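You operate a simulated robot arm through the tools that you are given. There is no shell and no other tool. Be economical: measure what you need, move in short steps, check, and stop when the job is done.

The job below is to be done with a simulated two-armed robot. You get a single attempt, and the scene is never put back.

Task
Free the blue bearing block: wind the chain slack, then slacken the third and fourth bolts.
Fine: free the chain lock lever, bring the gauge under 200 N, socket key back in its cup; the lock-off switch stays off. Set down upright: socket key.

The check looks at the end state, three seconds after you hand in, the way a careful person would. Anything else that was tipped, shoved, dropped, spilled or broken makes it a failure.

Robot
Two 7-joint arms with two-finger parallel grippers on one trunk, on a base that drives. Base frame: it is fixed to the floor where the robot stands at the start and does not move with it; the origin is under the middle of the robot, x ahead of it, y to its left, z up. Units: m, rad, N and s.
The left shoulder is at the start at [0.03, 0.119, 0.885], the right one opposite. With the tool pointing down near the work surface each hand reaches from about 0.28 to 0.68 m from the robot's upright axis, wherever it stands, measured 20 degrees to its own side. Places, roughly: chain gauge [0.2, 0.3, 0.6]; chain handwheel [0.3, 0.2, 0.6]; chain lock lever [0.4, 0, 0.6]; first bolt [0.1, 0.7, 0.7]; foot bolt [0, 0.8, 0.7]; fourth bolt [0.3, 0.4, 0.7]; lock-off switch [0.5, -0.1, 0.6]; second bolt [0.2, 0.6, 0.7]; third bolt [0.3, 0.5, 0.7]; white plate bolt [0.1, 0.5, 0.6]; yellow plate bolt [0, 0.7, 0.6]. Payload 3.43 kg a hand.
The TCP of each hand is the grasp point between the finger pads, 0.03 m short of the fingertips. In the tool frame z runs along the fingers and y along their closing line. Largest opening 0.094 m; finger width 0.028, thickness 0.01; the body of the gripper, 0.05 by 0.096 m, starts 0.055 m behind the TCP.
Orientation is told as [roll, pitch, yaw] about the base's x, y, z axes, in that order, counted from this pose: with the fingers straight down and closing along the base's y, the tool's x points along the base's -x, its y along +y and its z along -z.

Tools
- The arms move only by the tool jog_arm. It takes "left_deltas", "right_deltas" or both (then of equal length, played together; a hand with none holds still); each is a list of rows, each an object (a shift or turn left out is 0, a gripper value left out holds the last) with "xyz": the shift along the base's x, y, z in units of 100 mm (1.0 is 100 mm), a list of three; "rotation": the turn, a rotation vector about the base's x, y, z in units of 45 degrees (1.0 is 45 degrees), a list of three; "hand": the closure, from 0 (fully open) to 1 (shut). In form: [{"xyz": [dx, dy, dz], "rotation": [rx, ry, rz], "hand": hand}, ...]. A call has 1 to 20 rows; each row is the pose to reach, as a shift and turn from the pose commanded when the call began. A call with a number of a shift or a turn outside -1 to 1 is refused whole. Each row takes 0.2 s and may step no farther than 0.05 m and 0.15 rad from the row before; otherwise, or with a gripper value out of range, the whole call is refused. A pose out of reach is approached as far as the arm can. The call stops where the force on the tool passes 80 N (or 10 N more than at its start, if that is more) or the arm is blocked; 0.2 s more then pass. The fingers move at their own pace (about 0.072 m/s each) and stop on an object; they squeeze with about 26 N. The grip force told is the motor's: it shows also when the fingers shut on nothing. Time passes only in rows, and 0.2 s behind the last, so rows that repeat a pose let the fingers close. It gives the time, the measured TCP pose, the force on the tool (base axes), the opening and the grip force at its end, in the units of the frame above (readings bear some noise), with the torque about the TCP (base axes, N m) and any sound that the robot's microphone picked up, and new pictures: "views" is both (left out), scene, wrist or none (wrist: the cameras of the hands that moved).
- Cameras (640 x 400 px; columns grow to the right, rows downward): "scene" is now at [0.0236, 0.0574, 1.5909]; the picture's right is [0.64, -0.77, 0.00], its down [-0.62, -0.51, -0.59] and it looks along [0.45, 0.37, -0.81] (base axes); focal length 263 px, centre (320, 200). "left" rides on the left gripper at [0.076, -0.014, -0.103] in its tool frame; the picture's right is [0.18, 0.98, 0.00], its down [-0.75, 0.14, -0.64] and it looks along [-0.63, 0.12, 0.77] (tool axes); focal length 243 px, centre (320, 200). "right" rides on the right gripper at [0.076, 0.014, -0.102] in its tool frame; the picture's right is [-0.18, 0.98, 0.00], its down [-0.75, -0.14, -0.64] and it looks along [-0.63, -0.12, 0.77] (tool axes); focal length 243 px, centre (320, 200). There is no depth. A picture from a camera that has moved, and an enlarged one, comes with that camera's place and axes in the base frame and with its lens. The place of the scene camera against the robot may be out by one fixed shift of up to 0.018 m in any direction.
- slide_trunk(by): slides the trunk up (or, below 0, down) by that many m; the arms and the scene camera ride with it, the base frame stays. It gives what a move gives, with no picture.
- base_move(legs): drives the robot by 1 to 6 legs, each [ahead, turn to the left] in m and rad, along the robot's own axes; the way and the turn of a leg run together, so that a leg with both is an arc; at most 1.5 m and 3.142 rad a leg. The arms and the cameras ride along, it lands a little off, and it stops where it bumps. It gives what a move gives, and a new picture of the scene camera.
- turn_head(pan, tilt): turns the head with the scene camera to pan (to the left, within 2.496 rad either way) and tilt (down, from -0.506 to 1.204), counted from straight ahead of the robot. It gives what a move gives, and a new picture of the scene camera.
- close_up(camera, box): a new picture of the part [left, top, right, bottom] of that camera's present view, enlarged. No time passes.
- finish_job(): hands the job in; it is judged then, once.

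Go step by step. Nothing tells you exact positions but the pictures and the camera data: compare them with the known pose of the tool, close in by small moves and look again before you grip or let go. The budget is 120 turns and 260 pictures, counting those below and the enlarged ones. Unless the task says otherwise, let go and move clear before handing in, and close with one line.

The tools are called after "Call:" as a command line: name --argument value ..., lists and objects as JSON in quotes. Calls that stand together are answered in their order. jog_arm: Moves the arms, as the interface text tells. Its arguments: {"type":"object","properties":{"left_deltas":{"type":"array","items":{"type":"object","properties":{"xyz":{"type":"array","items":{"type":"number"}},"rotation":{"type":"array","items":{"type":"number"}},"hand":{"type":"number"}}}},"right_deltas":{"type":"array","items":{"type":"object","properties":{"xyz":{"type":"array","items":{"type":"number"}},"rotation":{"type":"array","items":{"type":"number"}},"hand":{"type":"number"}}}},"views":{"type":"string","enum":["both","scene","wrist","none"]}},"required":[]} The other tools are called the same way: slide_trunk (by) slides the trunk up or down; base_move (legs) drives the base; turn_head (pan, tilt) turns the head that bears the scene camera; close_up (camera, box) takes an enlarged picture of a part of a camera's view; finish_job () hands the job in.

At the start:

```text
t: 0.0
left_tool_pos: [0.3408, 0.4308, 1.1354]
left_orientation: [0.001, 0.0, -0.001]
left_contact_force: [0.0, -0.2, 0.9]
left_wrist_torque: [0.0, 0.03, 0.0]
left_finger_gap: 0.0938
left_grasp_force: 0.1
right_tool_pos: [0.3596, 0.0573, 1.0485]
right_orientation: [-0.001, 0.001, 0.001]
right_contact_force: [0.7, -1.0, 0.3]
right_wrist_torque: [0.01, -0.01, -0.01]
right_finger_gap: 0.094
right_grasp_force: 0.1
trunk travel left (down, up): [-0.15, 0.26]
robot x, y, heading: [0.0013, 0.0001, 0.003]
head pan, tilt: [0.688, 0.942]
```

scene: 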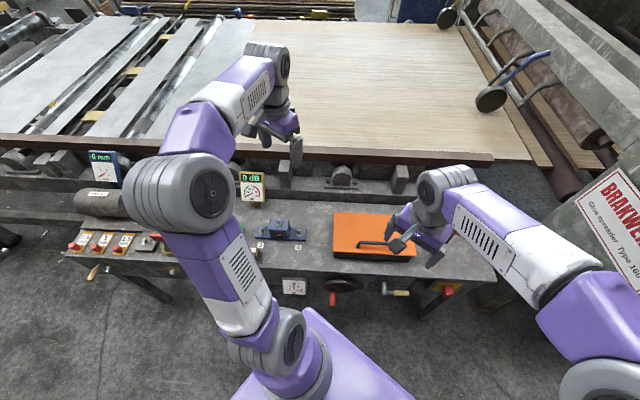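
right: 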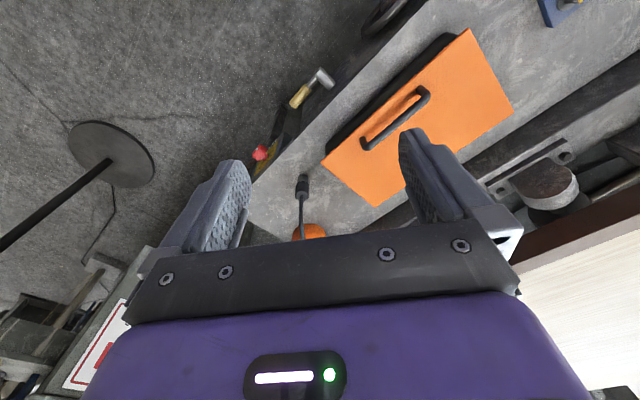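
left: 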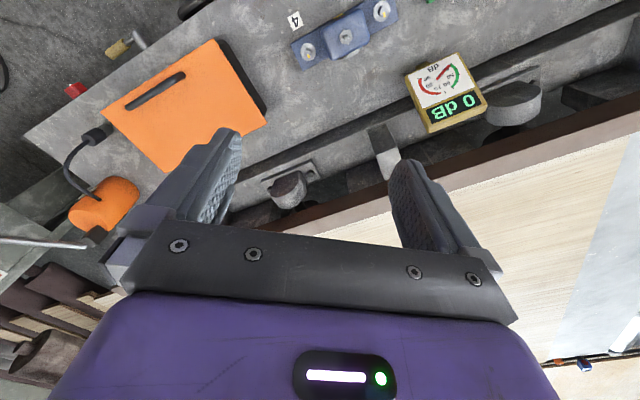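

I see a bench with the blue bearing block, an orange cover with a handle, a handwheel and lever on the bench front. I'll look closer before moving.

Call:
close_up --camera "scene" --box '[220, 160, 340, 310]'

Call:
close_up --camera "scene" --box '[320, 200, 480, 310]'

Call:
close_up --camera "scene" --box '[50, 140, 220, 290]'

Call:
close_up --camera "left" --box '[20, 0, 420, 240]'

```text
2.67 times, centred on (280, 235) of scene
camera zoom: at [0.0236, 0.0574, 1.5909], right [0.64, -0.77, 0.0], down [-0.62, -0.51, -0.59], along [0.45, 0.37, -0.81], focal length 702 px, centre (427, 107)
```

zoom: 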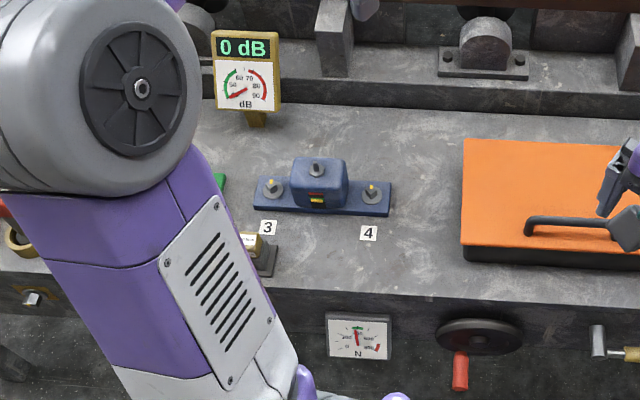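

```text
3.64 times, centred on (400, 255) of scene
camera zoom: at [0.0236, 0.0574, 1.5909], right [0.64, -0.77, 0.0], down [-0.62, -0.51, -0.59], along [0.45, 0.37, -0.81], focal length 957 px, centre (29, 0)
```

zoom: 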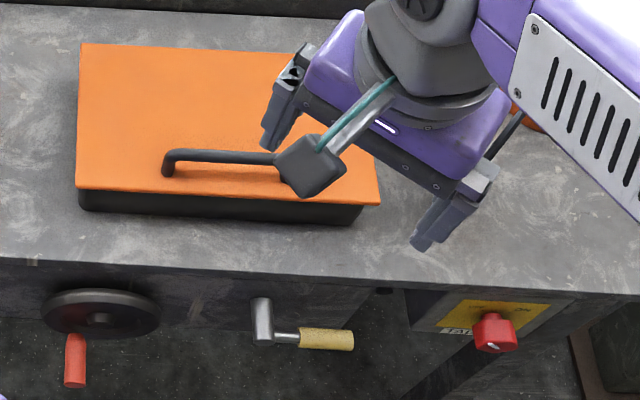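

```text
2.67 times, centred on (135, 215) of scene
camera zoom: at [0.0236, 0.0574, 1.5909], right [0.64, -0.77, 0.0], down [-0.62, -0.51, -0.59], along [0.45, 0.37, -0.81], focal length 702 px, centre (813, 160)
```

zoom: 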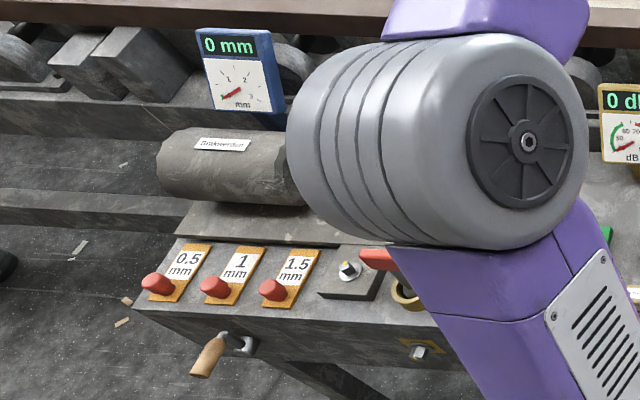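

```text
1.60 times, centred on (220, 120) of left
camera zoom: at [0.2649, 0.4168, 1.2368], right [-0.18, 0.98, 0.0], down [0.75, 0.14, 0.64], along [0.63, 0.12, -0.77], focal length 388 px, centre (480, 328)
```

zoom: 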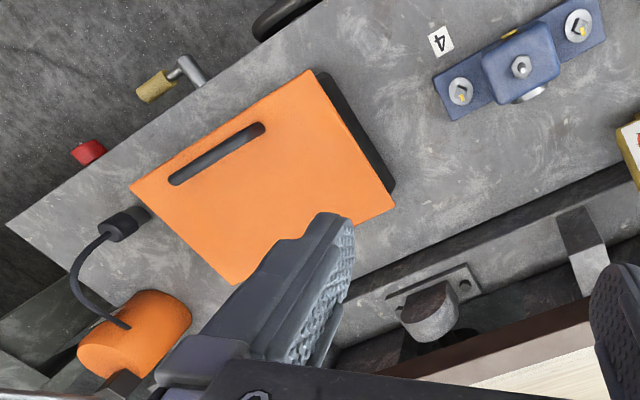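

The bench is yawed about 0.69 rad from the robot and the left arm hides part of it. I'll turn the base to face it squarely; both hands are high and clear.

Call:
base_move --legs '[[0, 0.69]]'

Call:
turn_head --pan 0.0 --tilt 1.0

```text
t: 2.3
left_tool_pos: [-0.0129, 0.5498, 1.1353]
left_orientation: [0.0, -0.001, 0.692]
left_contact_force: [0.5, 0.4, -0.4]
left_wrist_torque: [0.02, -0.01, -0.01]
left_finger_gap: 0.0942
left_grasp_force: 0.1
right_tool_pos: [0.2389, 0.2736, 1.0478]
right_orientation: [0.0, -0.001, 0.692]
right_contact_force: [-1.0, 0.6, -0.1]
right_wrist_torque: [-0.01, -0.02, -0.01]
right_finger_gap: 0.0941
right_grasp_force: 0.1
trunk travel left (down, up): [-0.15, 0.26]
robot x, y, heading: [0.0039, -0.0014, 0.691]
head pan, tilt: [0.688, 0.942]
camera scene: at [-0.0125, 0.0637, 1.5909], right [0.98, -0.19, 0.0], down [-0.15, -0.79, -0.59], along [0.11, 0.58, -0.81], focal length 263 px, centre (320, 200)
```

scene: 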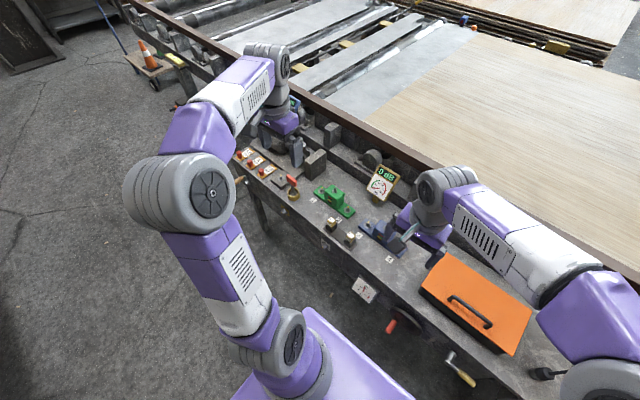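

```text
t: 3.3
left_tool_pos: [-0.0137, 0.5498, 1.1367]
left_orientation: [-0.001, 0.0, 0.693]
left_contact_force: [-0.5, 0.2, -0.1]
left_wrist_torque: [0.02, -0.04, -0.01]
left_finger_gap: 0.0941
left_grasp_force: 0.1
right_tool_pos: [0.24, 0.273, 1.0491]
right_orientation: [-0.001, -0.001, 0.693]
right_contact_force: [-0.5, 0.4, 0.8]
right_wrist_torque: [0.02, -0.02, -0.02]
right_finger_gap: 0.0942
right_grasp_force: 0.0
trunk travel left (down, up): [-0.15, 0.26]
robot x, y, heading: [0.0029, -0.0016, 0.691]
head pan, tilt: [0.0, 1.0]
camera scene: at [0.0276, 0.0364, 1.5868], right [0.64, -0.77, 0.0], down [-0.65, -0.54, -0.54], along [0.42, 0.35, -0.84], focal length 263 px, centre (320, 200)
```

scene: 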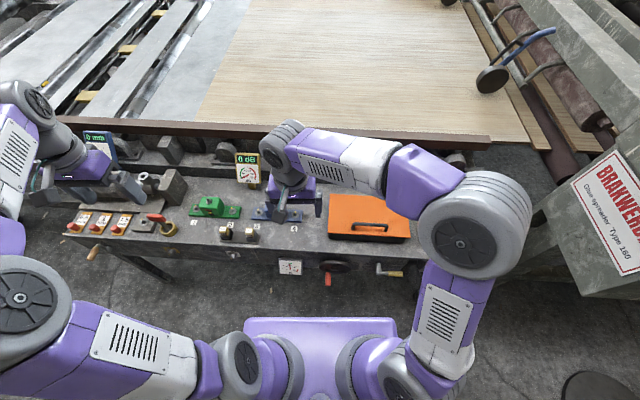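

Now a clear view except the right hand over the blue block; I'll shift it right along the bench and zoom in.

Call:
jog_arm --right_deltas '[{"xyz": [0.3, -0.36, 0]}, {"xyz": [0.6, -0.72, 0]}, {"xyz": [0.8, -0.96, 0]}, {"xyz": [0.8, -0.96, 0]}]' --views "scene"

Call:
close_up --camera "scene" --box '[180, 150, 320, 240]'

Call:
close_up --camera "scene" --box '[50, 180, 200, 280]'

Call:
close_up --camera "scene" --box '[260, 220, 420, 310]'

```text
t: 4.3
left_tool_pos: [-0.0128, 0.5501, 1.1355]
left_orientation: [-0.002, 0.0, 0.691]
left_contact_force: [1.0, 0.3, -0.1]
left_wrist_torque: [0.0, -0.01, 0.0]
left_finger_gap: 0.0941
left_grasp_force: 0.1
right_tool_pos: [0.3205, 0.1754, 1.0471]
right_orientation: [0.0, -0.001, 0.695]
right_contact_force: [-0.4, 0.2, 0.6]
right_wrist_torque: [0.01, 0.0, 0.0]
right_finger_gap: 0.0939
right_grasp_force: 0.0
trunk travel left (down, up): [-0.15, 0.26]
robot x, y, heading: [-0.0022, 0.0004, 0.688]
head pan, tilt: [0.0, 1.0]
camera scene: at [0.0274, 0.0368, 1.5868], right [0.64, -0.77, 0.0], down [-0.65, -0.54, -0.54], along [0.42, 0.34, -0.84], focal length 263 px, centre (320, 200)
```

scene: 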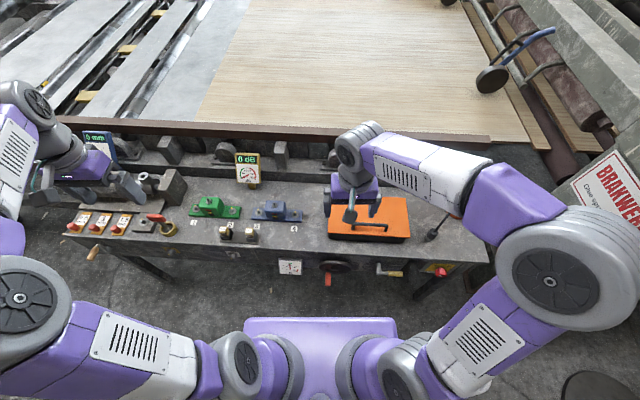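

```text
4.44 times, centred on (250, 195) of scene
camera zoom: at [0.0274, 0.0368, 1.5868], right [0.64, -0.77, 0.0], down [-0.65, -0.54, -0.54], along [0.42, 0.34, -0.84], focal length 1170 px, centre (631, 222)
```

zoom: 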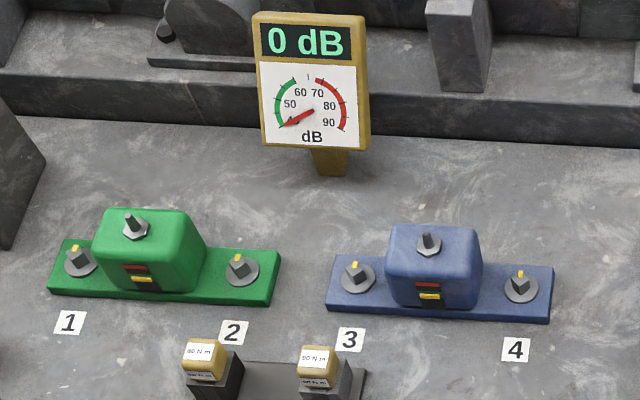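

```text
4.00 times, centred on (125, 230) of scene
camera zoom: at [0.0274, 0.0368, 1.5868], right [0.64, -0.77, 0.0], down [-0.65, -0.54, -0.54], along [0.42, 0.34, -0.84], focal length 1053 px, centre (1100, 80)
```

zoom: 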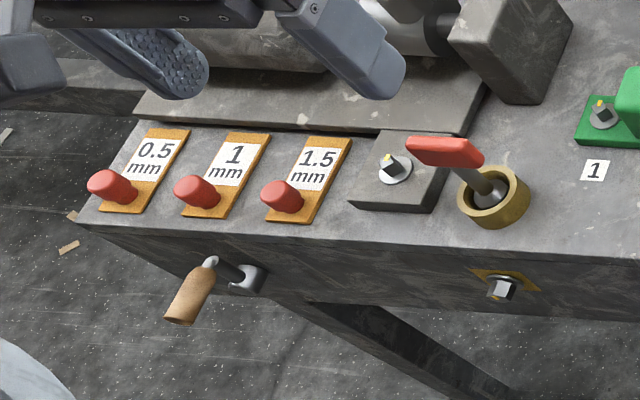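

```text
4.00 times, centred on (340, 265) of scene
camera zoom: at [0.0274, 0.0368, 1.5868], right [0.64, -0.77, 0.0], down [-0.65, -0.54, -0.54], along [0.42, 0.34, -0.84], focal length 1053 px, centre (240, -60)
```

zoom: 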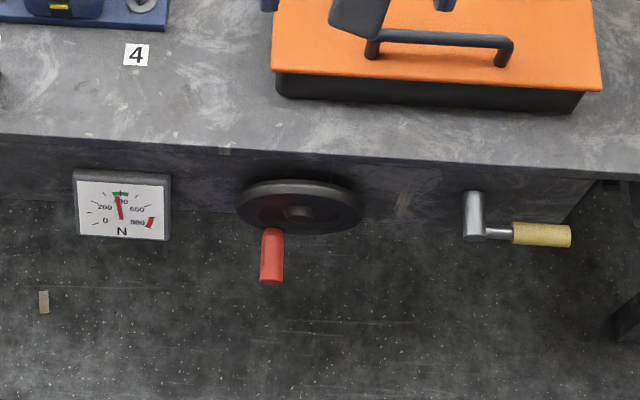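

Call:
close_up --camera "scene" --box '[370, 255, 460, 311]'

Call:
close_up --camera "scene" --box '[270, 250, 360, 306]'

Call:
close_up --camera "scene" --box '[130, 195, 190, 240]'

Call:
close_up --camera "scene" --box '[210, 215, 270, 250]'

Call:
close_up --camera "scene" --box '[250, 195, 310, 230]'

```text
7.11 times, centred on (415, 283) of scene
camera zoom: at [0.0274, 0.0368, 1.5868], right [0.64, -0.77, 0.0], down [-0.65, -0.54, -0.54], along [0.42, 0.34, -0.84], focal length 1872 px, centre (-356, -390)
```

zoom: 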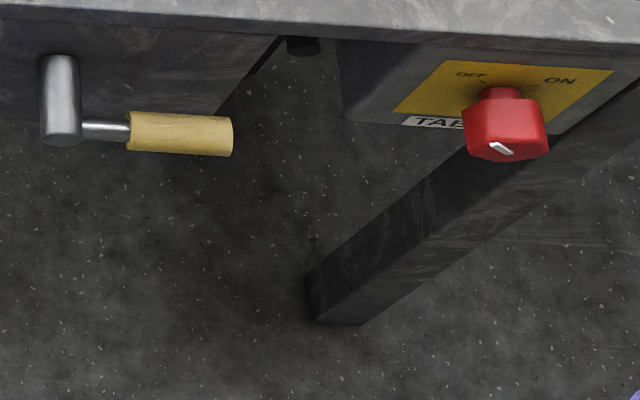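

```text
7.11 times, centred on (315, 278) of scene
camera zoom: at [0.0274, 0.0368, 1.5868], right [0.64, -0.77, 0.0], down [-0.65, -0.54, -0.54], along [0.42, 0.34, -0.84], focal length 1872 px, centre (356, -355)
```

zoom: 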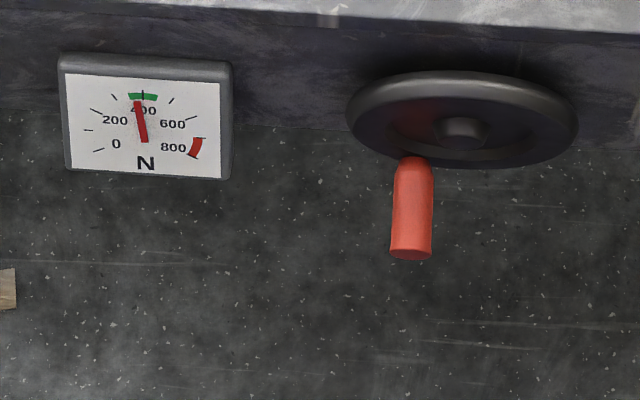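

```text
8.89 times, centred on (160, 218) of scene
camera zoom: at [0.0274, 0.0368, 1.5868], right [0.64, -0.77, 0.0], down [-0.65, -0.54, -0.54], along [0.42, 0.34, -0.84], focal length 2340 px, centre (1742, 44)
```

zoom: 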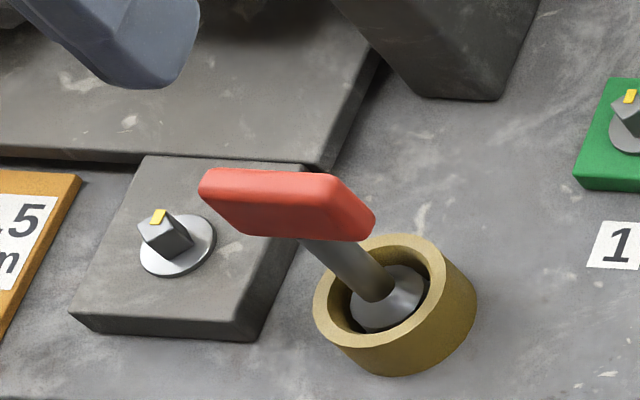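

```text
10.67 times, centred on (240, 232) of scene
camera zoom: at [0.0274, 0.0368, 1.5868], right [0.64, -0.77, 0.0], down [-0.65, -0.54, -0.54], along [0.42, 0.34, -0.84], focal length 2808 px, centre (1173, -147)
```

zoom: 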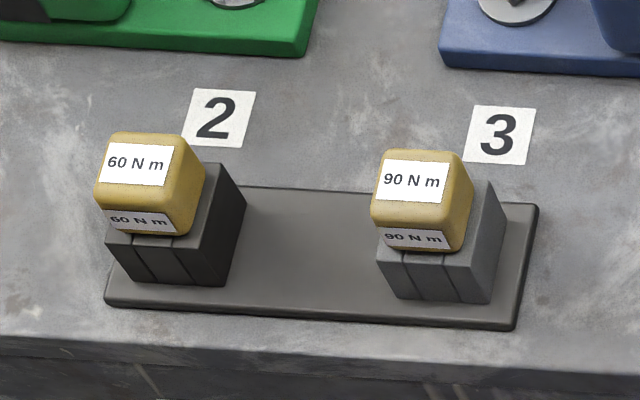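

```text
10.67 times, centred on (280, 212) of scene
camera zoom: at [0.0274, 0.0368, 1.5868], right [0.64, -0.77, 0.0], down [-0.65, -0.54, -0.54], along [0.42, 0.34, -0.84], focal length 2808 px, centre (747, 67)
```

zoom: 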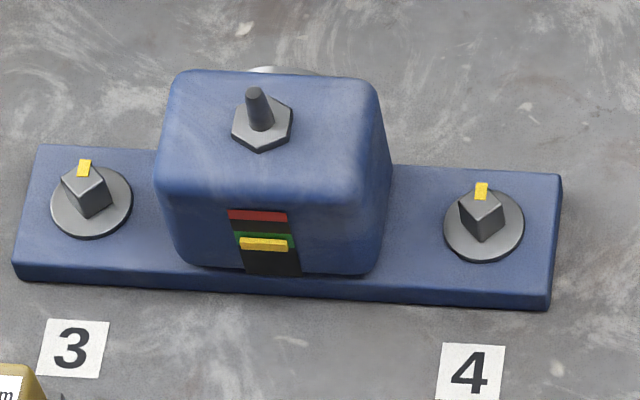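

The key (red handle) stands in a brass cup by bolt 1; the lever and handwheel are on the bench front. I'll back off to look at the front face and have room to work there.

Call:
base_move --legs '[[-0.25, 0]]'

Call:
close_up --camera "scene" --box '[250, 180, 450, 300]'

```text
t: 6.1
left_tool_pos: [-0.204, 0.3907, 1.1356]
left_orientation: [0.0, -0.001, 0.693]
left_contact_force: [-0.1, 0.6, 0.2]
left_wrist_torque: [-0.02, -0.01, -0.02]
left_finger_gap: 0.094
left_grasp_force: 0.0
right_tool_pos: [0.1306, 0.0176, 1.0465]
right_orientation: [0.001, 0.0, 0.693]
right_contact_force: [-0.2, 0.3, 0.0]
right_wrist_torque: [0.01, 0.0, -0.01]
right_finger_gap: 0.094
right_grasp_force: 0.0
trunk travel left (down, up): [-0.15, 0.26]
robot x, y, heading: [-0.1889, -0.1557, 0.692]
head pan, tilt: [0.0, 1.0]
camera scene: at [-0.1647, -0.1232, 1.5868], right [0.64, -0.77, 0.0], down [-0.65, -0.54, -0.54], along [0.42, 0.34, -0.84], focal length 263 px, centre (320, 200)
```

scene: 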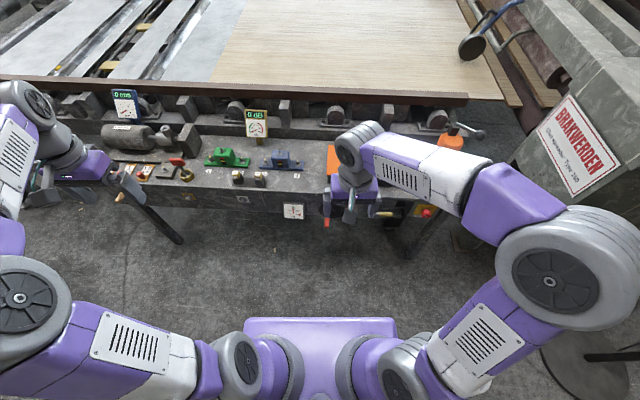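

```text
3.20 times, centred on (350, 240) of scene
camera zoom: at [-0.1647, -0.1232, 1.5868], right [0.64, -0.77, 0.0], down [-0.65, -0.54, -0.54], along [0.42, 0.34, -0.84], focal length 842 px, centre (224, 72)
```

zoom: 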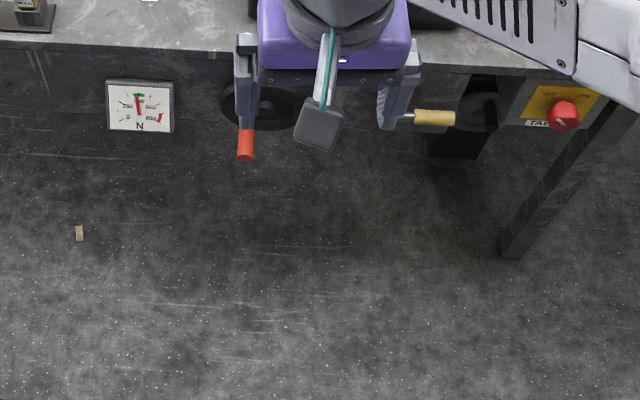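

I'll lower the trunk and tilt the right tool 45° toward the front face so its camera looks straight at it.

Call:
slide_trunk --by -0.15

Call:
jog_arm --right_deltas '[{"xyz": [0, 0, -0.16], "rotation": [0.107, -0.128, 0]}, {"xyz": [0, 0, -0.33], "rotation": [0.213, -0.257, 0]}, {"xyz": [0, 0, -0.5], "rotation": [0.32, -0.385, 0]}, {"xyz": [0, 0, -0.66], "rotation": [0.427, -0.513, 0]}, {"xyz": [0, 0, -0.83], "rotation": [0.533, -0.642, 0]}, {"xyz": [0, 0, -1], "rotation": [0.64, -0.77, 0]}, {"xyz": [0, 0, -1], "rotation": [0.64, -0.77, 0]}]'

```text
t: 7.9
left_tool_pos: [-0.2028, 0.3916, 0.9857]
left_orientation: [-0.001, 0.001, 0.693]
left_contact_force: [-0.3, -0.5, 0.4]
left_wrist_torque: [-0.02, 0.01, -0.03]
left_finger_gap: 0.094
left_grasp_force: 0.0
right_tool_pos: [0.1299, 0.0169, 0.8977]
right_orientation: [0.001, 0.001, 0.692]
right_contact_force: [0.0, -0.7, -0.3]
right_wrist_torque: [0.01, 0.02, -0.01]
right_finger_gap: 0.0938
right_grasp_force: 0.1
trunk travel left (down, up): [0.0, 0.41]
robot x, y, heading: [-0.194, -0.1602, 0.694]
head pan, tilt: [0.0, 1.0]
```

```text
t: 9.5
left_tool_pos: [-0.2041, 0.3913, 0.986]
left_orientation: [0.0, 0.0, 0.69]
left_contact_force: [-0.1, 0.1, 0.0]
left_wrist_torque: [-0.03, -0.02, -0.04]
left_finger_gap: 0.094
left_grasp_force: 0.1
right_tool_pos: [0.1395, 0.0403, 0.8068]
right_orientation: [0.002, -0.786, 0.692]
right_contact_force: [0.5, -0.2, 0.6]
right_wrist_torque: [0.02, 0.0, -0.02]
right_finger_gap: 0.0939
right_grasp_force: 0.1
right hand out of reach, approached as far as the arm can: row 6, 7
trunk travel left (down, up): [0.0, 0.41]
robot x, y, heading: [-0.1925, -0.156, 0.69]
head pan, tilt: [0.0, 1.0]
camera scene: at [-0.1638, -0.1226, 1.4368], right [0.64, -0.77, 0.0], down [-0.65, -0.54, -0.54], along [0.42, 0.34, -0.84], focal length 263 px, centre (320, 200)
camera right: at [0.0345, -0.0296, 0.824], right [-0.53, 0.84, 0.13], down [0.15, -0.06, 0.99], along [0.84, 0.54, -0.1], focal length 243 px, centre (320, 200)
```

scene: 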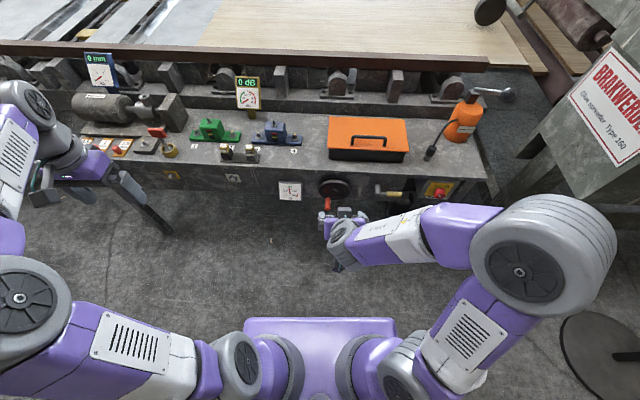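
right: 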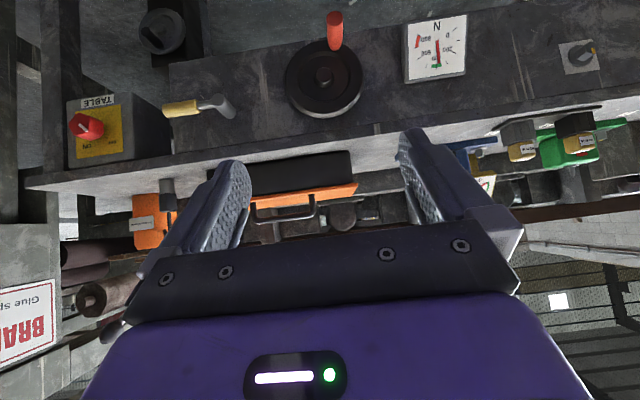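

Call:
close_up --camera "right" --box '[60, 0, 260, 150]'

Call:
close_up --camera "right" --box '[270, 0, 480, 130]'

Call:
close_up --camera "scene" --box '[270, 160, 470, 220]'

```text
2.67 times, centred on (160, 75) of right
camera zoom: at [0.0345, -0.0296, 0.824], right [-0.53, 0.84, 0.13], down [0.15, -0.06, 0.99], along [0.84, 0.54, -0.1], focal length 647 px, centre (747, 533)
```

zoom: 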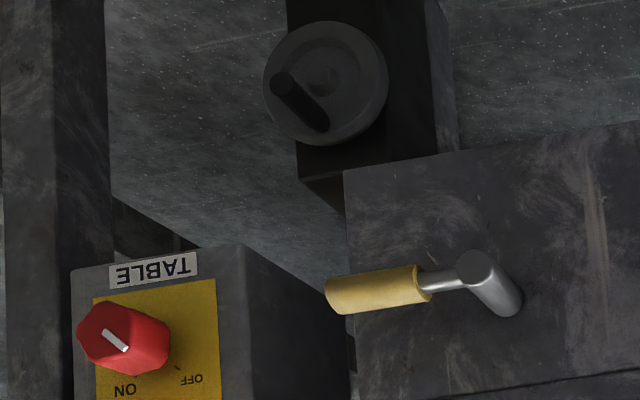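

```text
3.05 times, centred on (375, 65) of right
camera zoom: at [0.0345, -0.0296, 0.824], right [-0.53, 0.84, 0.13], down [0.15, -0.06, 0.99], along [0.84, 0.54, -0.1], focal length 739 px, centre (152, 611)
```

zoom: 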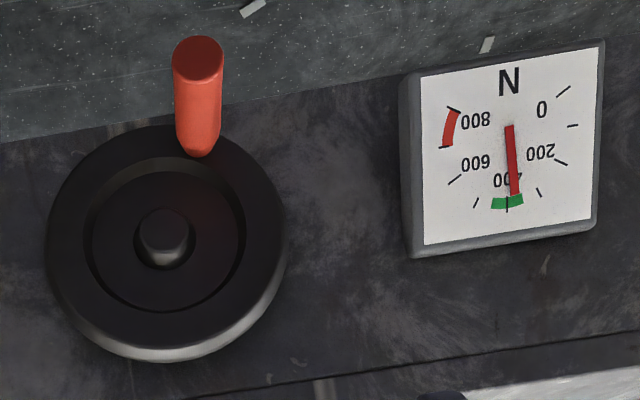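

```text
3.20 times, centred on (370, 190) of scene
camera zoom: at [-0.1638, -0.1226, 1.4368], right [0.64, -0.77, 0.0], down [-0.65, -0.54, -0.54], along [0.42, 0.34, -0.84], focal length 842 px, centre (160, 232)
```

zoom: 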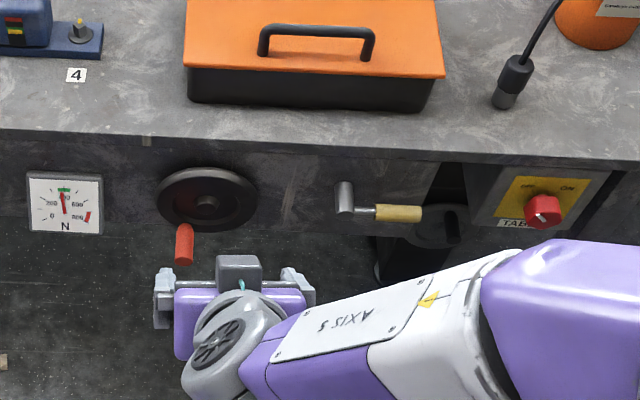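

The lever's yellow handle points right (approx n 0.35 forward), the switch is OFF, the gauge reads ~370 N. I'll level the right tool with fingers shut and bring it above the lever handle.

Call:
jog_arm --right_deltas '[{"xyz": [0.15, -0.04, -0.07], "rotation": [0.107, -0.128, 0], "hand": 1}, {"xyz": [0.3, -0.08, -0.14], "rotation": [0.213, -0.257, 0], "hand": 1}, {"xyz": [0.45, -0.11, -0.22], "rotation": [0.32, -0.385, 0], "hand": 1}, {"xyz": [0.6, -0.15, -0.3], "rotation": [0.427, -0.513, 0], "hand": 1}, {"xyz": [0.75, -0.19, -0.4], "rotation": [0.533, -0.642, 0], "hand": 1}, {"xyz": [0.91, -0.23, -0.5], "rotation": [0.64, -0.77, 0], "hand": 1}, {"xyz": [0.91, -0.23, -0.5], "rotation": [0.64, -0.77, 0], "hand": 1}]'

```text
t: 11.1
left_tool_pos: [-0.2028, 0.3906, 0.9856]
left_orientation: [0.001, 0.001, 0.691]
left_contact_force: [0.0, 0.4, -0.8]
left_wrist_torque: [0.02, 0.01, 0.0]
left_finger_gap: 0.0941
left_grasp_force: 0.0
right_tool_pos: [0.2005, 0.0478, 0.7646]
right_orientation: [2.737, -1.569, -2.049]
right_contact_force: [0.0, 0.0, 0.4]
right_wrist_torque: [0.0, 0.0, 0.01]
right_finger_gap: 0.0
right_grasp_force: 25.7
right hand out of reach, approached as far as the arm can: row 1, 2, 3, 4, 5, 6, 7
trunk travel left (down, up): [0.0, 0.41]
robot x, y, heading: [-0.1901, -0.156, 0.695]
head pan, tilt: [0.0, 1.0]
camera scene: at [-0.1637, -0.1226, 1.4368], right [0.64, -0.77, 0.0], down [-0.65, -0.54, -0.54], along [0.42, 0.34, -0.84], focal length 263 px, centre (320, 200)
camera right: at [0.1136, -0.0061, 0.6868], right [-0.62, 0.76, 0.18], down [-0.41, -0.52, 0.75], along [0.67, 0.4, 0.63], focal length 243 px, centre (320, 200)
```

scene: 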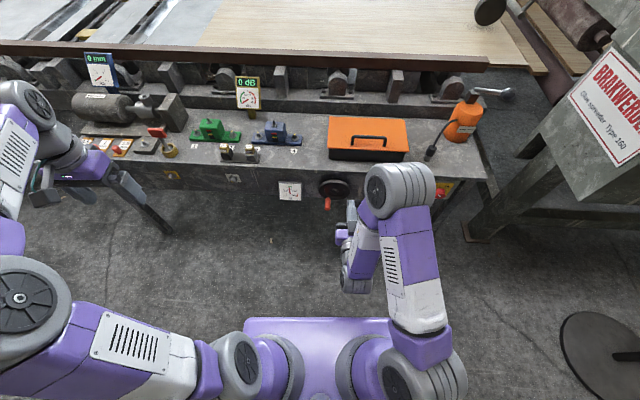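
right: 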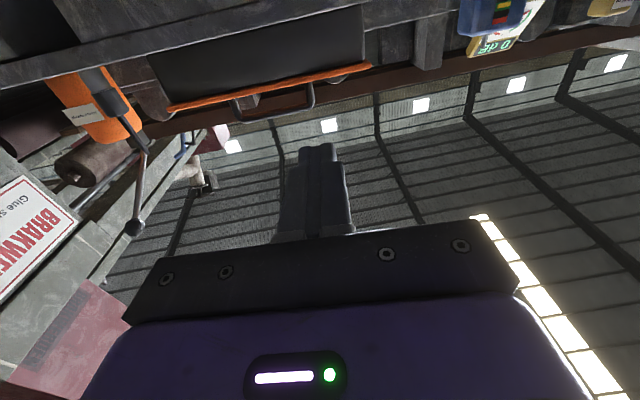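

The right arm is cramped and its elbow is drifting forward; I'll back off another 0.2 m.

Call:
base_move --legs '[[-0.2, 0]]'

Call:
jog_arm --right_deltas '[{"xyz": [0.15, 0.1, 0]}, {"xyz": [0.35, 0.2, -0.0]}, {"xyz": [0.6, 0.3, -0.1]}, {"xyz": [0.9, 0.3, -0.2]}, {"xyz": [0.95, 0.2, -0.3]}, {"xyz": [0.95, 0.2, -0.3]}]'

```text
t: 12.7
left_tool_pos: [-0.3519, 0.2684, 0.9863]
left_orientation: [0.0, -0.001, 0.695]
left_contact_force: [0.0, 0.0, 0.2]
left_wrist_torque: [0.01, -0.02, 0.01]
left_finger_gap: 0.094
left_grasp_force: 0.0
right_tool_pos: [0.0538, -0.0733, 0.7643]
right_orientation: [-3.122, -1.57, -2.471]
right_contact_force: [0.5, -0.2, -0.3]
right_wrist_torque: [0.0, 0.01, -0.02]
right_finger_gap: 0.0
right_grasp_force: 26.1
trunk travel left (down, up): [0.0, 0.41]
robot x, y, heading: [-0.3378, -0.2751, 0.694]
head pan, tilt: [0.0, 1.0]
camera scene: at [-0.3111, -0.2446, 1.4368], right [0.64, -0.77, 0.0], down [-0.65, -0.54, -0.54], along [0.42, 0.35, -0.84], focal length 263 px, centre (320, 200)
```

scene: 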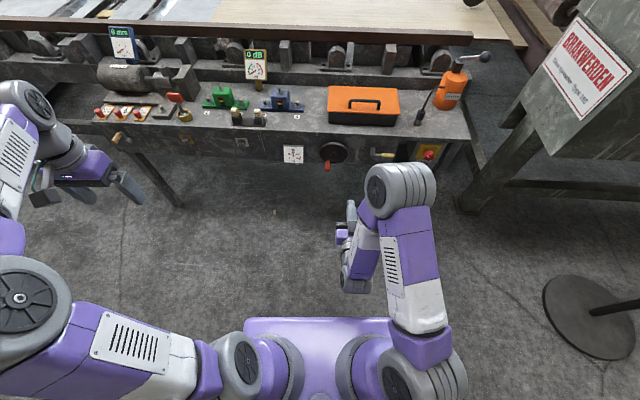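

```text
t: 14.1
left_tool_pos: [-0.3511, 0.2685, 0.985]
left_orientation: [0.002, 0.001, 0.695]
left_contact_force: [-0.1, -1.0, 0.0]
left_wrist_torque: [0.01, -0.01, -0.01]
left_finger_gap: 0.0938
left_grasp_force: 0.0
right_tool_pos: [0.1084, -0.0176, 0.7425]
right_orientation: [-1.212, -1.561, 1.882]
right_contact_force: [0.0, -0.5, 0.0]
right_wrist_torque: [0.01, 0.02, -0.01]
right_finger_gap: 0.0002
right_grasp_force: 26.2
right hand out of reach, approached as far as the arm can: row 2, 3, 4, 5, 6
trunk travel left (down, up): [0.0, 0.41]
robot x, y, heading: [-0.3367, -0.2787, 0.692]
head pan, tilt: [0.0, 1.0]
camera scene: at [-0.3106, -0.2441, 1.4368], right [0.64, -0.77, 0.0], down [-0.65, -0.54, -0.54], along [0.42, 0.35, -0.84], focal length 263 px, centre (320, 200)
camera right: at [0.0202, -0.0703, 0.6657], right [-0.61, 0.77, 0.18], down [-0.42, -0.5, 0.76], along [0.67, 0.39, 0.63], focal length 243 px, centre (320, 200)
```

scene: 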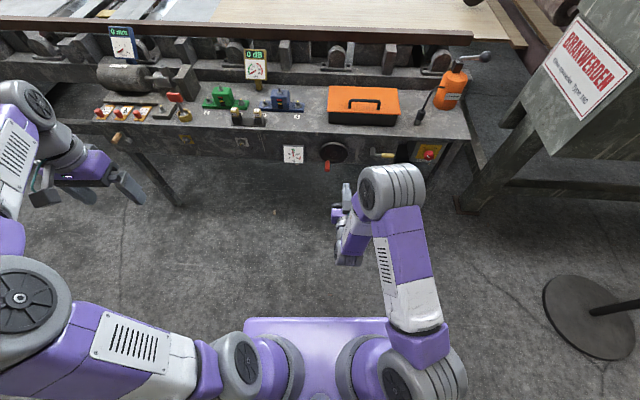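
right: 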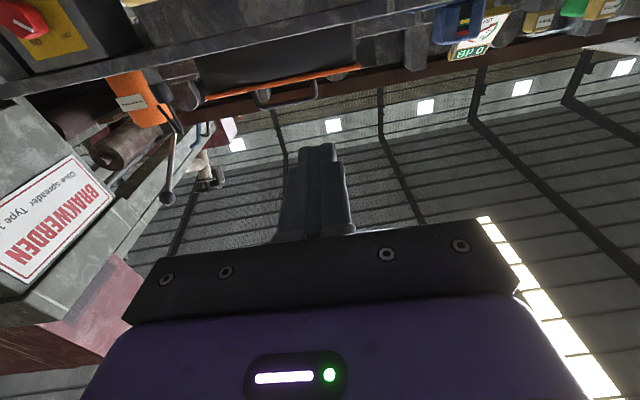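

Fully level tool looks like a joint limit; I'll tilt it back to ~55° and go right.

Call:
jog_arm --right_deltas '[{"rotation": [-0.107, 0.128, 0]}, {"rotation": [-0.213, 0.257, 0]}, {"rotation": [-0.32, 0.385, 0]}, {"rotation": [-0.427, 0.513, 0]}, {"xyz": [0.15, -0.16, 0], "rotation": [-0.49, 0.59, 0]}, {"xyz": [0.3, -0.32, 0], "rotation": [-0.49, 0.59, 0]}, {"xyz": [0.45, -0.48, 0], "rotation": [-0.49, 0.59, 0]}, {"xyz": [0.6, -0.64, 0], "rotation": [-0.49, 0.59, 0]}, {"xyz": [0.6, -0.64, 0], "rotation": [-0.49, 0.59, 0]}]'

```text
t: 16.1
left_tool_pos: [-0.3513, 0.2689, 0.9849]
left_orientation: [0.0, 0.0, 0.694]
left_contact_force: [0.1, 0.6, -0.5]
left_wrist_torque: [-0.01, -0.03, 0.01]
left_finger_gap: 0.0939
left_grasp_force: 0.0
right_tool_pos: [0.1704, -0.0811, 0.7493]
right_orientation: [-0.001, -0.969, 0.695]
right_contact_force: [0.6, 0.6, -0.2]
right_wrist_torque: [0.01, 0.0, 0.01]
right_finger_gap: 0.0002
right_grasp_force: 26.1
trunk travel left (down, up): [0.0, 0.41]
robot x, y, heading: [-0.3357, -0.2791, 0.691]
head pan, tilt: [0.0, 1.0]
camera scene: at [-0.3107, -0.2442, 1.4368], right [0.64, -0.77, 0.0], down [-0.65, -0.54, -0.54], along [0.42, 0.35, -0.84], focal length 263 px, centre (320, 200)
camera right: at [0.0648, -0.1519, 0.7429], right [-0.55, 0.82, 0.15], down [0.01, -0.17, 0.98], along [0.84, 0.54, 0.09], focal length 243 px, centre (320, 200)
```

scene: 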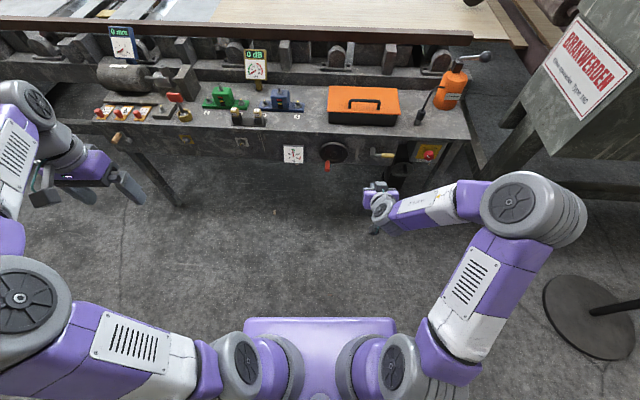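
right: 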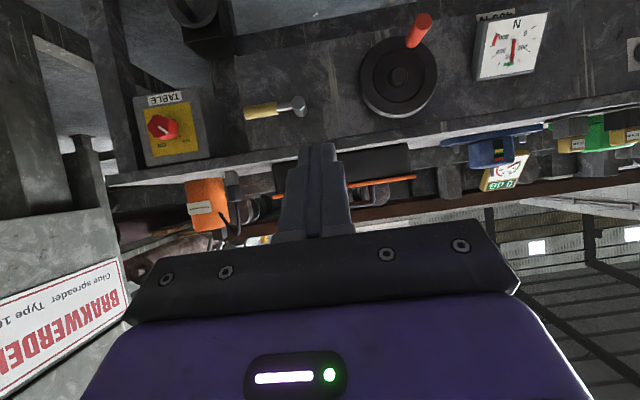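

That pose works. Approaching above the lever handle in steps.

Call:
jog_arm --right_deltas '[{"xyz": [0.33, 0.09, 0]}, {"xyz": [0.66, 0.18, 0]}, {"xyz": [1.0, 0.27, 0]}, {"xyz": [1.0, 0.27, 0]}]' --views "none"

Call:
jog_arm --right_deltas '[{"xyz": [0.33, 0.09, -0.1]}, {"xyz": [0.66, 0.18, -0.25]}, {"xyz": [1.0, 0.27, -0.4]}, {"xyz": [1.0, 0.27, -0.4]}]'

```text
t: 17.1
left_tool_pos: [-0.352, 0.2679, 0.9839]
left_orientation: [0.0, -0.001, 0.695]
left_contact_force: [0.5, -0.6, -1.0]
left_wrist_torque: [0.02, -0.01, 0.02]
left_finger_gap: 0.0941
left_grasp_force: 0.1
right_tool_pos: [0.273, -0.055, 0.7474]
right_orientation: [-0.001, -0.968, 0.693]
right_contact_force: [0.6, 0.6, -0.5]
right_wrist_torque: [0.01, 0.0, -0.03]
right_finger_gap: 0.0
right_grasp_force: 25.8
trunk travel left (down, up): [0.0, 0.41]
robot x, y, heading: [-0.3391, -0.2769, 0.692]
head pan, tilt: [0.0, 1.0]
```

```text
t: 18.1
left_tool_pos: [-0.35, 0.268, 0.9847]
left_orientation: [0.0, 0.001, 0.695]
left_contact_force: [0.3, 0.4, 0.3]
left_wrist_torque: [0.0, 0.02, -0.01]
left_finger_gap: 0.0943
left_grasp_force: 0.0
right_tool_pos: [0.3734, -0.0276, 0.7051]
right_orientation: [-0.004, -0.969, 0.691]
right_contact_force: [-0.4, 0.1, -0.4]
right_wrist_torque: [-0.03, -0.01, 0.02]
right_finger_gap: 0.0
right_grasp_force: 26.4
trunk travel left (down, up): [0.0, 0.41]
robot x, y, heading: [-0.3406, -0.2819, 0.694]
head pan, tilt: [0.0, 1.0]
camera scene: at [-0.3106, -0.2442, 1.4368], right [0.64, -0.77, 0.0], down [-0.65, -0.54, -0.54], along [0.42, 0.35, -0.84], focal length 263 px, centre (320, 200)
camera right: at [0.2668, -0.0983, 0.6996], right [-0.55, 0.82, 0.15], down [0.01, -0.17, 0.98], along [0.84, 0.54, 0.09], focal length 243 px, centre (320, 200)
```

scene: 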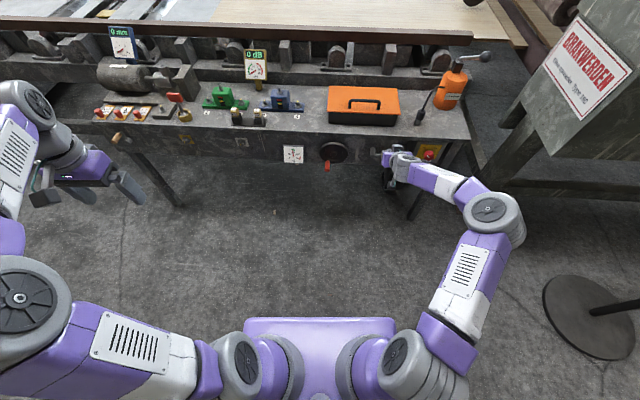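
right: 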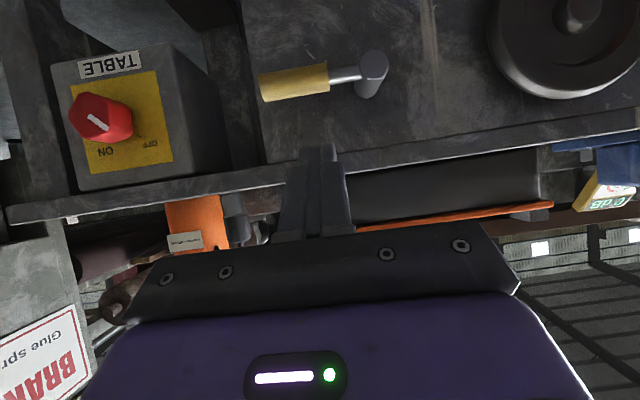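

Handle centre is about n 0.345, t 0.276, z 0.62. I'll place the shut fingertips just above its outer half and press gently down.

Call:
jog_arm --right_deltas '[{"xyz": [0.3, 0.08, -0.1]}, {"xyz": [0.59, 0.15, -0.3]}, {"xyz": [0.59, 0.15, -0.3]}]' --views "wrist"

Call:
jog_arm --right_deltas '[{"xyz": [0, 0, -0.1]}, {"xyz": [0, 0, -0.2]}, {"xyz": [0, 0, -0.3]}, {"xyz": [0, 0, -0.4]}, {"xyz": [0, 0, -0.4]}]'

```text
t: 18.9
left_tool_pos: [-0.3515, 0.2686, 0.9858]
left_orientation: [0.0, 0.001, 0.695]
left_contact_force: [0.1, 0.2, 0.1]
left_wrist_torque: [-0.01, 0.01, 0.0]
left_finger_gap: 0.0942
left_grasp_force: 0.0
right_tool_pos: [0.4343, -0.0112, 0.6743]
right_orientation: [-0.003, -0.971, 0.696]
right_contact_force: [0.6, -0.6, 0.7]
right_wrist_torque: [-0.01, 0.0, 0.0]
right_finger_gap: 0.0
right_grasp_force: 25.8
trunk travel left (down, up): [0.0, 0.41]
robot x, y, heading: [-0.339, -0.2801, 0.692]
head pan, tilt: [0.0, 1.0]
camera right: at [0.3276, -0.0818, 0.6692], right [-0.55, 0.82, 0.15], down [0.01, -0.17, 0.98], along [0.84, 0.54, 0.09], focal length 243 px, centre (320, 200)
```

right: 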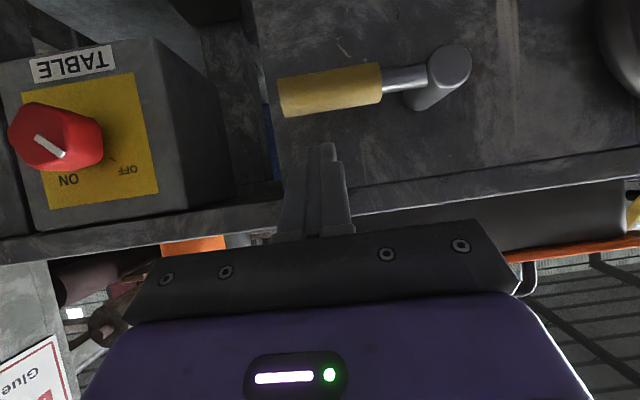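

```text
t: 20.1
left_tool_pos: [-0.3515, 0.2694, 0.9854]
left_orientation: [0.001, 0.0, 0.694]
left_contact_force: [0.2, 0.3, 0.1]
left_wrist_torque: [0.05, -0.03, 0.03]
left_finger_gap: 0.0941
left_grasp_force: 0.0
right_tool_pos: [0.4333, -0.0116, 0.6341]
right_orientation: [-0.001, -0.969, 0.692]
right_contact_force: [0.2, 1.6, 1.1]
right_wrist_torque: [0.05, -0.05, -0.02]
right_finger_gap: 0.0
right_grasp_force: 25.7
trunk travel left (down, up): [0.0, 0.41]
robot x, y, heading: [-0.3399, -0.2839, 0.697]
head pan, tilt: [0.0, 1.0]
camera scene: at [-0.3108, -0.2442, 1.4368], right [0.64, -0.77, 0.0], down [-0.65, -0.54, -0.54], along [0.42, 0.35, -0.84], focal length 263 px, centre (320, 200)
camera right: at [0.3261, -0.0823, 0.6293], right [-0.55, 0.82, 0.15], down [0.01, -0.17, 0.98], along [0.84, 0.54, 0.09], focal length 243 px, centre (320, 200)
```

scene: 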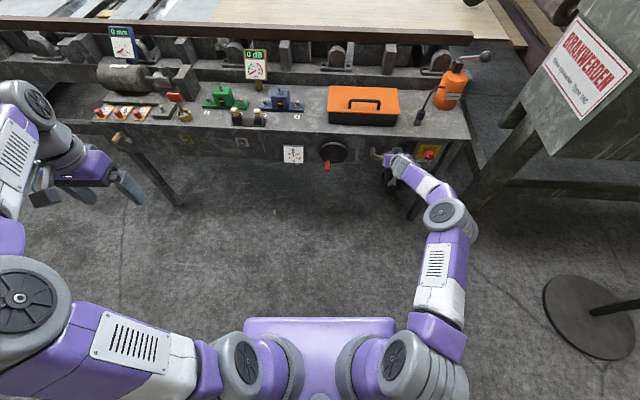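
right: 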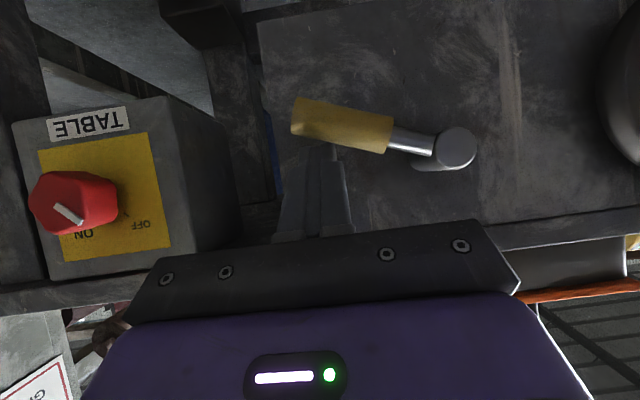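

The lever moves down freely with little force. I continue along its arc.

Call:
jog_arm --right_deltas '[{"xyz": [-0.02, 0.02, -0.12]}, {"xyz": [-0.05, 0.06, -0.26]}, {"xyz": [-0.1, 0.12, -0.4]}, {"xyz": [-0.16, 0.19, -0.52]}, {"xyz": [-0.22, 0.26, -0.6]}, {"xyz": [-0.22, 0.26, -0.6]}]'

Call:
close_up --camera "scene" --box '[270, 130, 470, 220]'

```text
t: 21.4
left_tool_pos: [-0.3518, 0.27, 0.9851]
left_orientation: [-0.001, -0.001, 0.695]
left_contact_force: [0.1, -0.1, 0.7]
left_wrist_torque: [-0.01, 0.0, -0.04]
left_finger_gap: 0.0938
left_grasp_force: 0.0
right_tool_pos: [0.4064, 0.0153, 0.5754]
right_orientation: [-0.002, -0.969, 0.692]
right_contact_force: [-0.3, 0.1, 0.4]
right_wrist_torque: [0.03, 0.06, 0.0]
right_finger_gap: 0.0
right_grasp_force: 26.2
trunk travel left (down, up): [0.0, 0.41]
robot x, y, heading: [-0.3389, -0.2806, 0.696]
head pan, tilt: [0.0, 1.0]
camera scene: at [-0.3107, -0.2442, 1.4368], right [0.64, -0.77, 0.0], down [-0.65, -0.54, -0.54], along [0.42, 0.35, -0.84], focal length 263 px, centre (320, 200)
camera right: at [0.2999, -0.0556, 0.57], right [-0.55, 0.82, 0.15], down [0.01, -0.17, 0.98], along [0.84, 0.54, 0.09], focal length 243 px, centre (320, 200)
```

scene: 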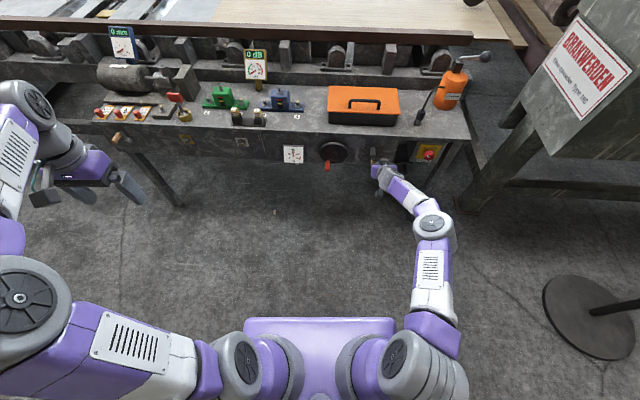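
right: 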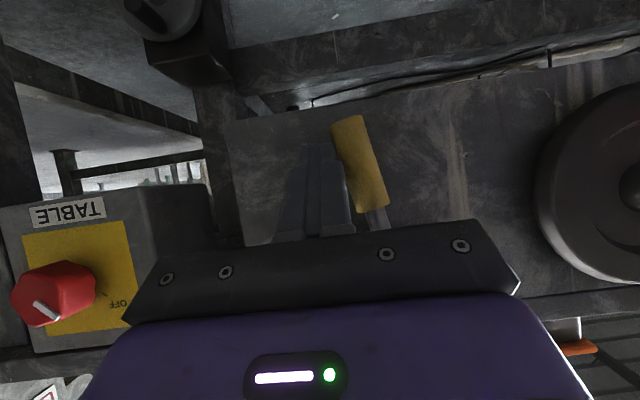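

```text
3.20 times, centred on (370, 175) of scene
camera zoom: at [-0.3107, -0.2442, 1.4368], right [0.64, -0.77, 0.0], down [-0.65, -0.54, -0.54], along [0.42, 0.35, -0.84], focal length 842 px, centre (160, 280)
```

zoom: 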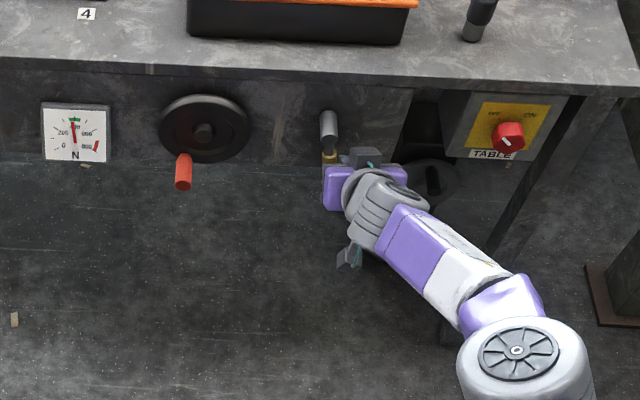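

The lever is nearly straight down; push a bit more sideways to find the stop.

Call:
jog_arm --right_deltas '[{"xyz": [-0.06, 0.08, 0]}, {"xyz": [-0.12, 0.15, 0]}, {"xyz": [-0.18, 0.22, 0]}, {"xyz": [-0.24, 0.29, 0]}]' --views "wrist"

```text
t: 22.4
left_tool_pos: [-0.3519, 0.2656, 0.9864]
left_orientation: [0.003, -0.002, 0.695]
left_contact_force: [-1.0, 0.2, -0.4]
left_wrist_torque: [0.0, 0.01, 0.02]
left_finger_gap: 0.0939
left_grasp_force: 0.0
right_tool_pos: [0.3988, 0.0243, 0.5744]
right_orientation: [-0.025, -0.969, 0.669]
right_contact_force: [22.5, -50.7, 5.0]
right_wrist_torque: [0.68, 0.27, -0.33]
right_finger_gap: 0.0001
right_grasp_force: 27.0
trunk travel left (down, up): [0.0, 0.41]
robot x, y, heading: [-0.3406, -0.2783, 0.689]
head pan, tilt: [0.0, 1.0]
camera right: at [0.2888, -0.0418, 0.5696], right [-0.51, 0.85, 0.14], down [0.0, -0.16, 0.99], along [0.86, 0.51, 0.09], focal length 243 px, centre (320, 200)
```

right: 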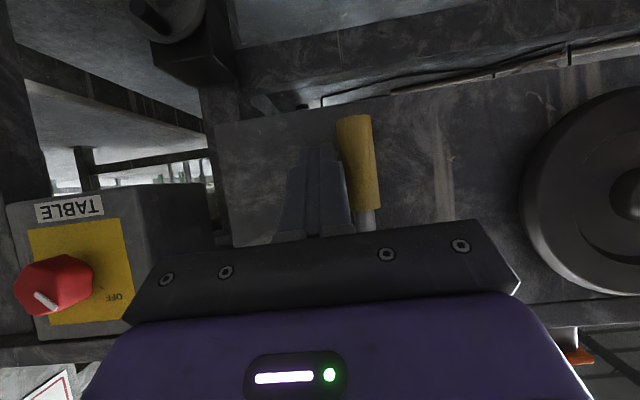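

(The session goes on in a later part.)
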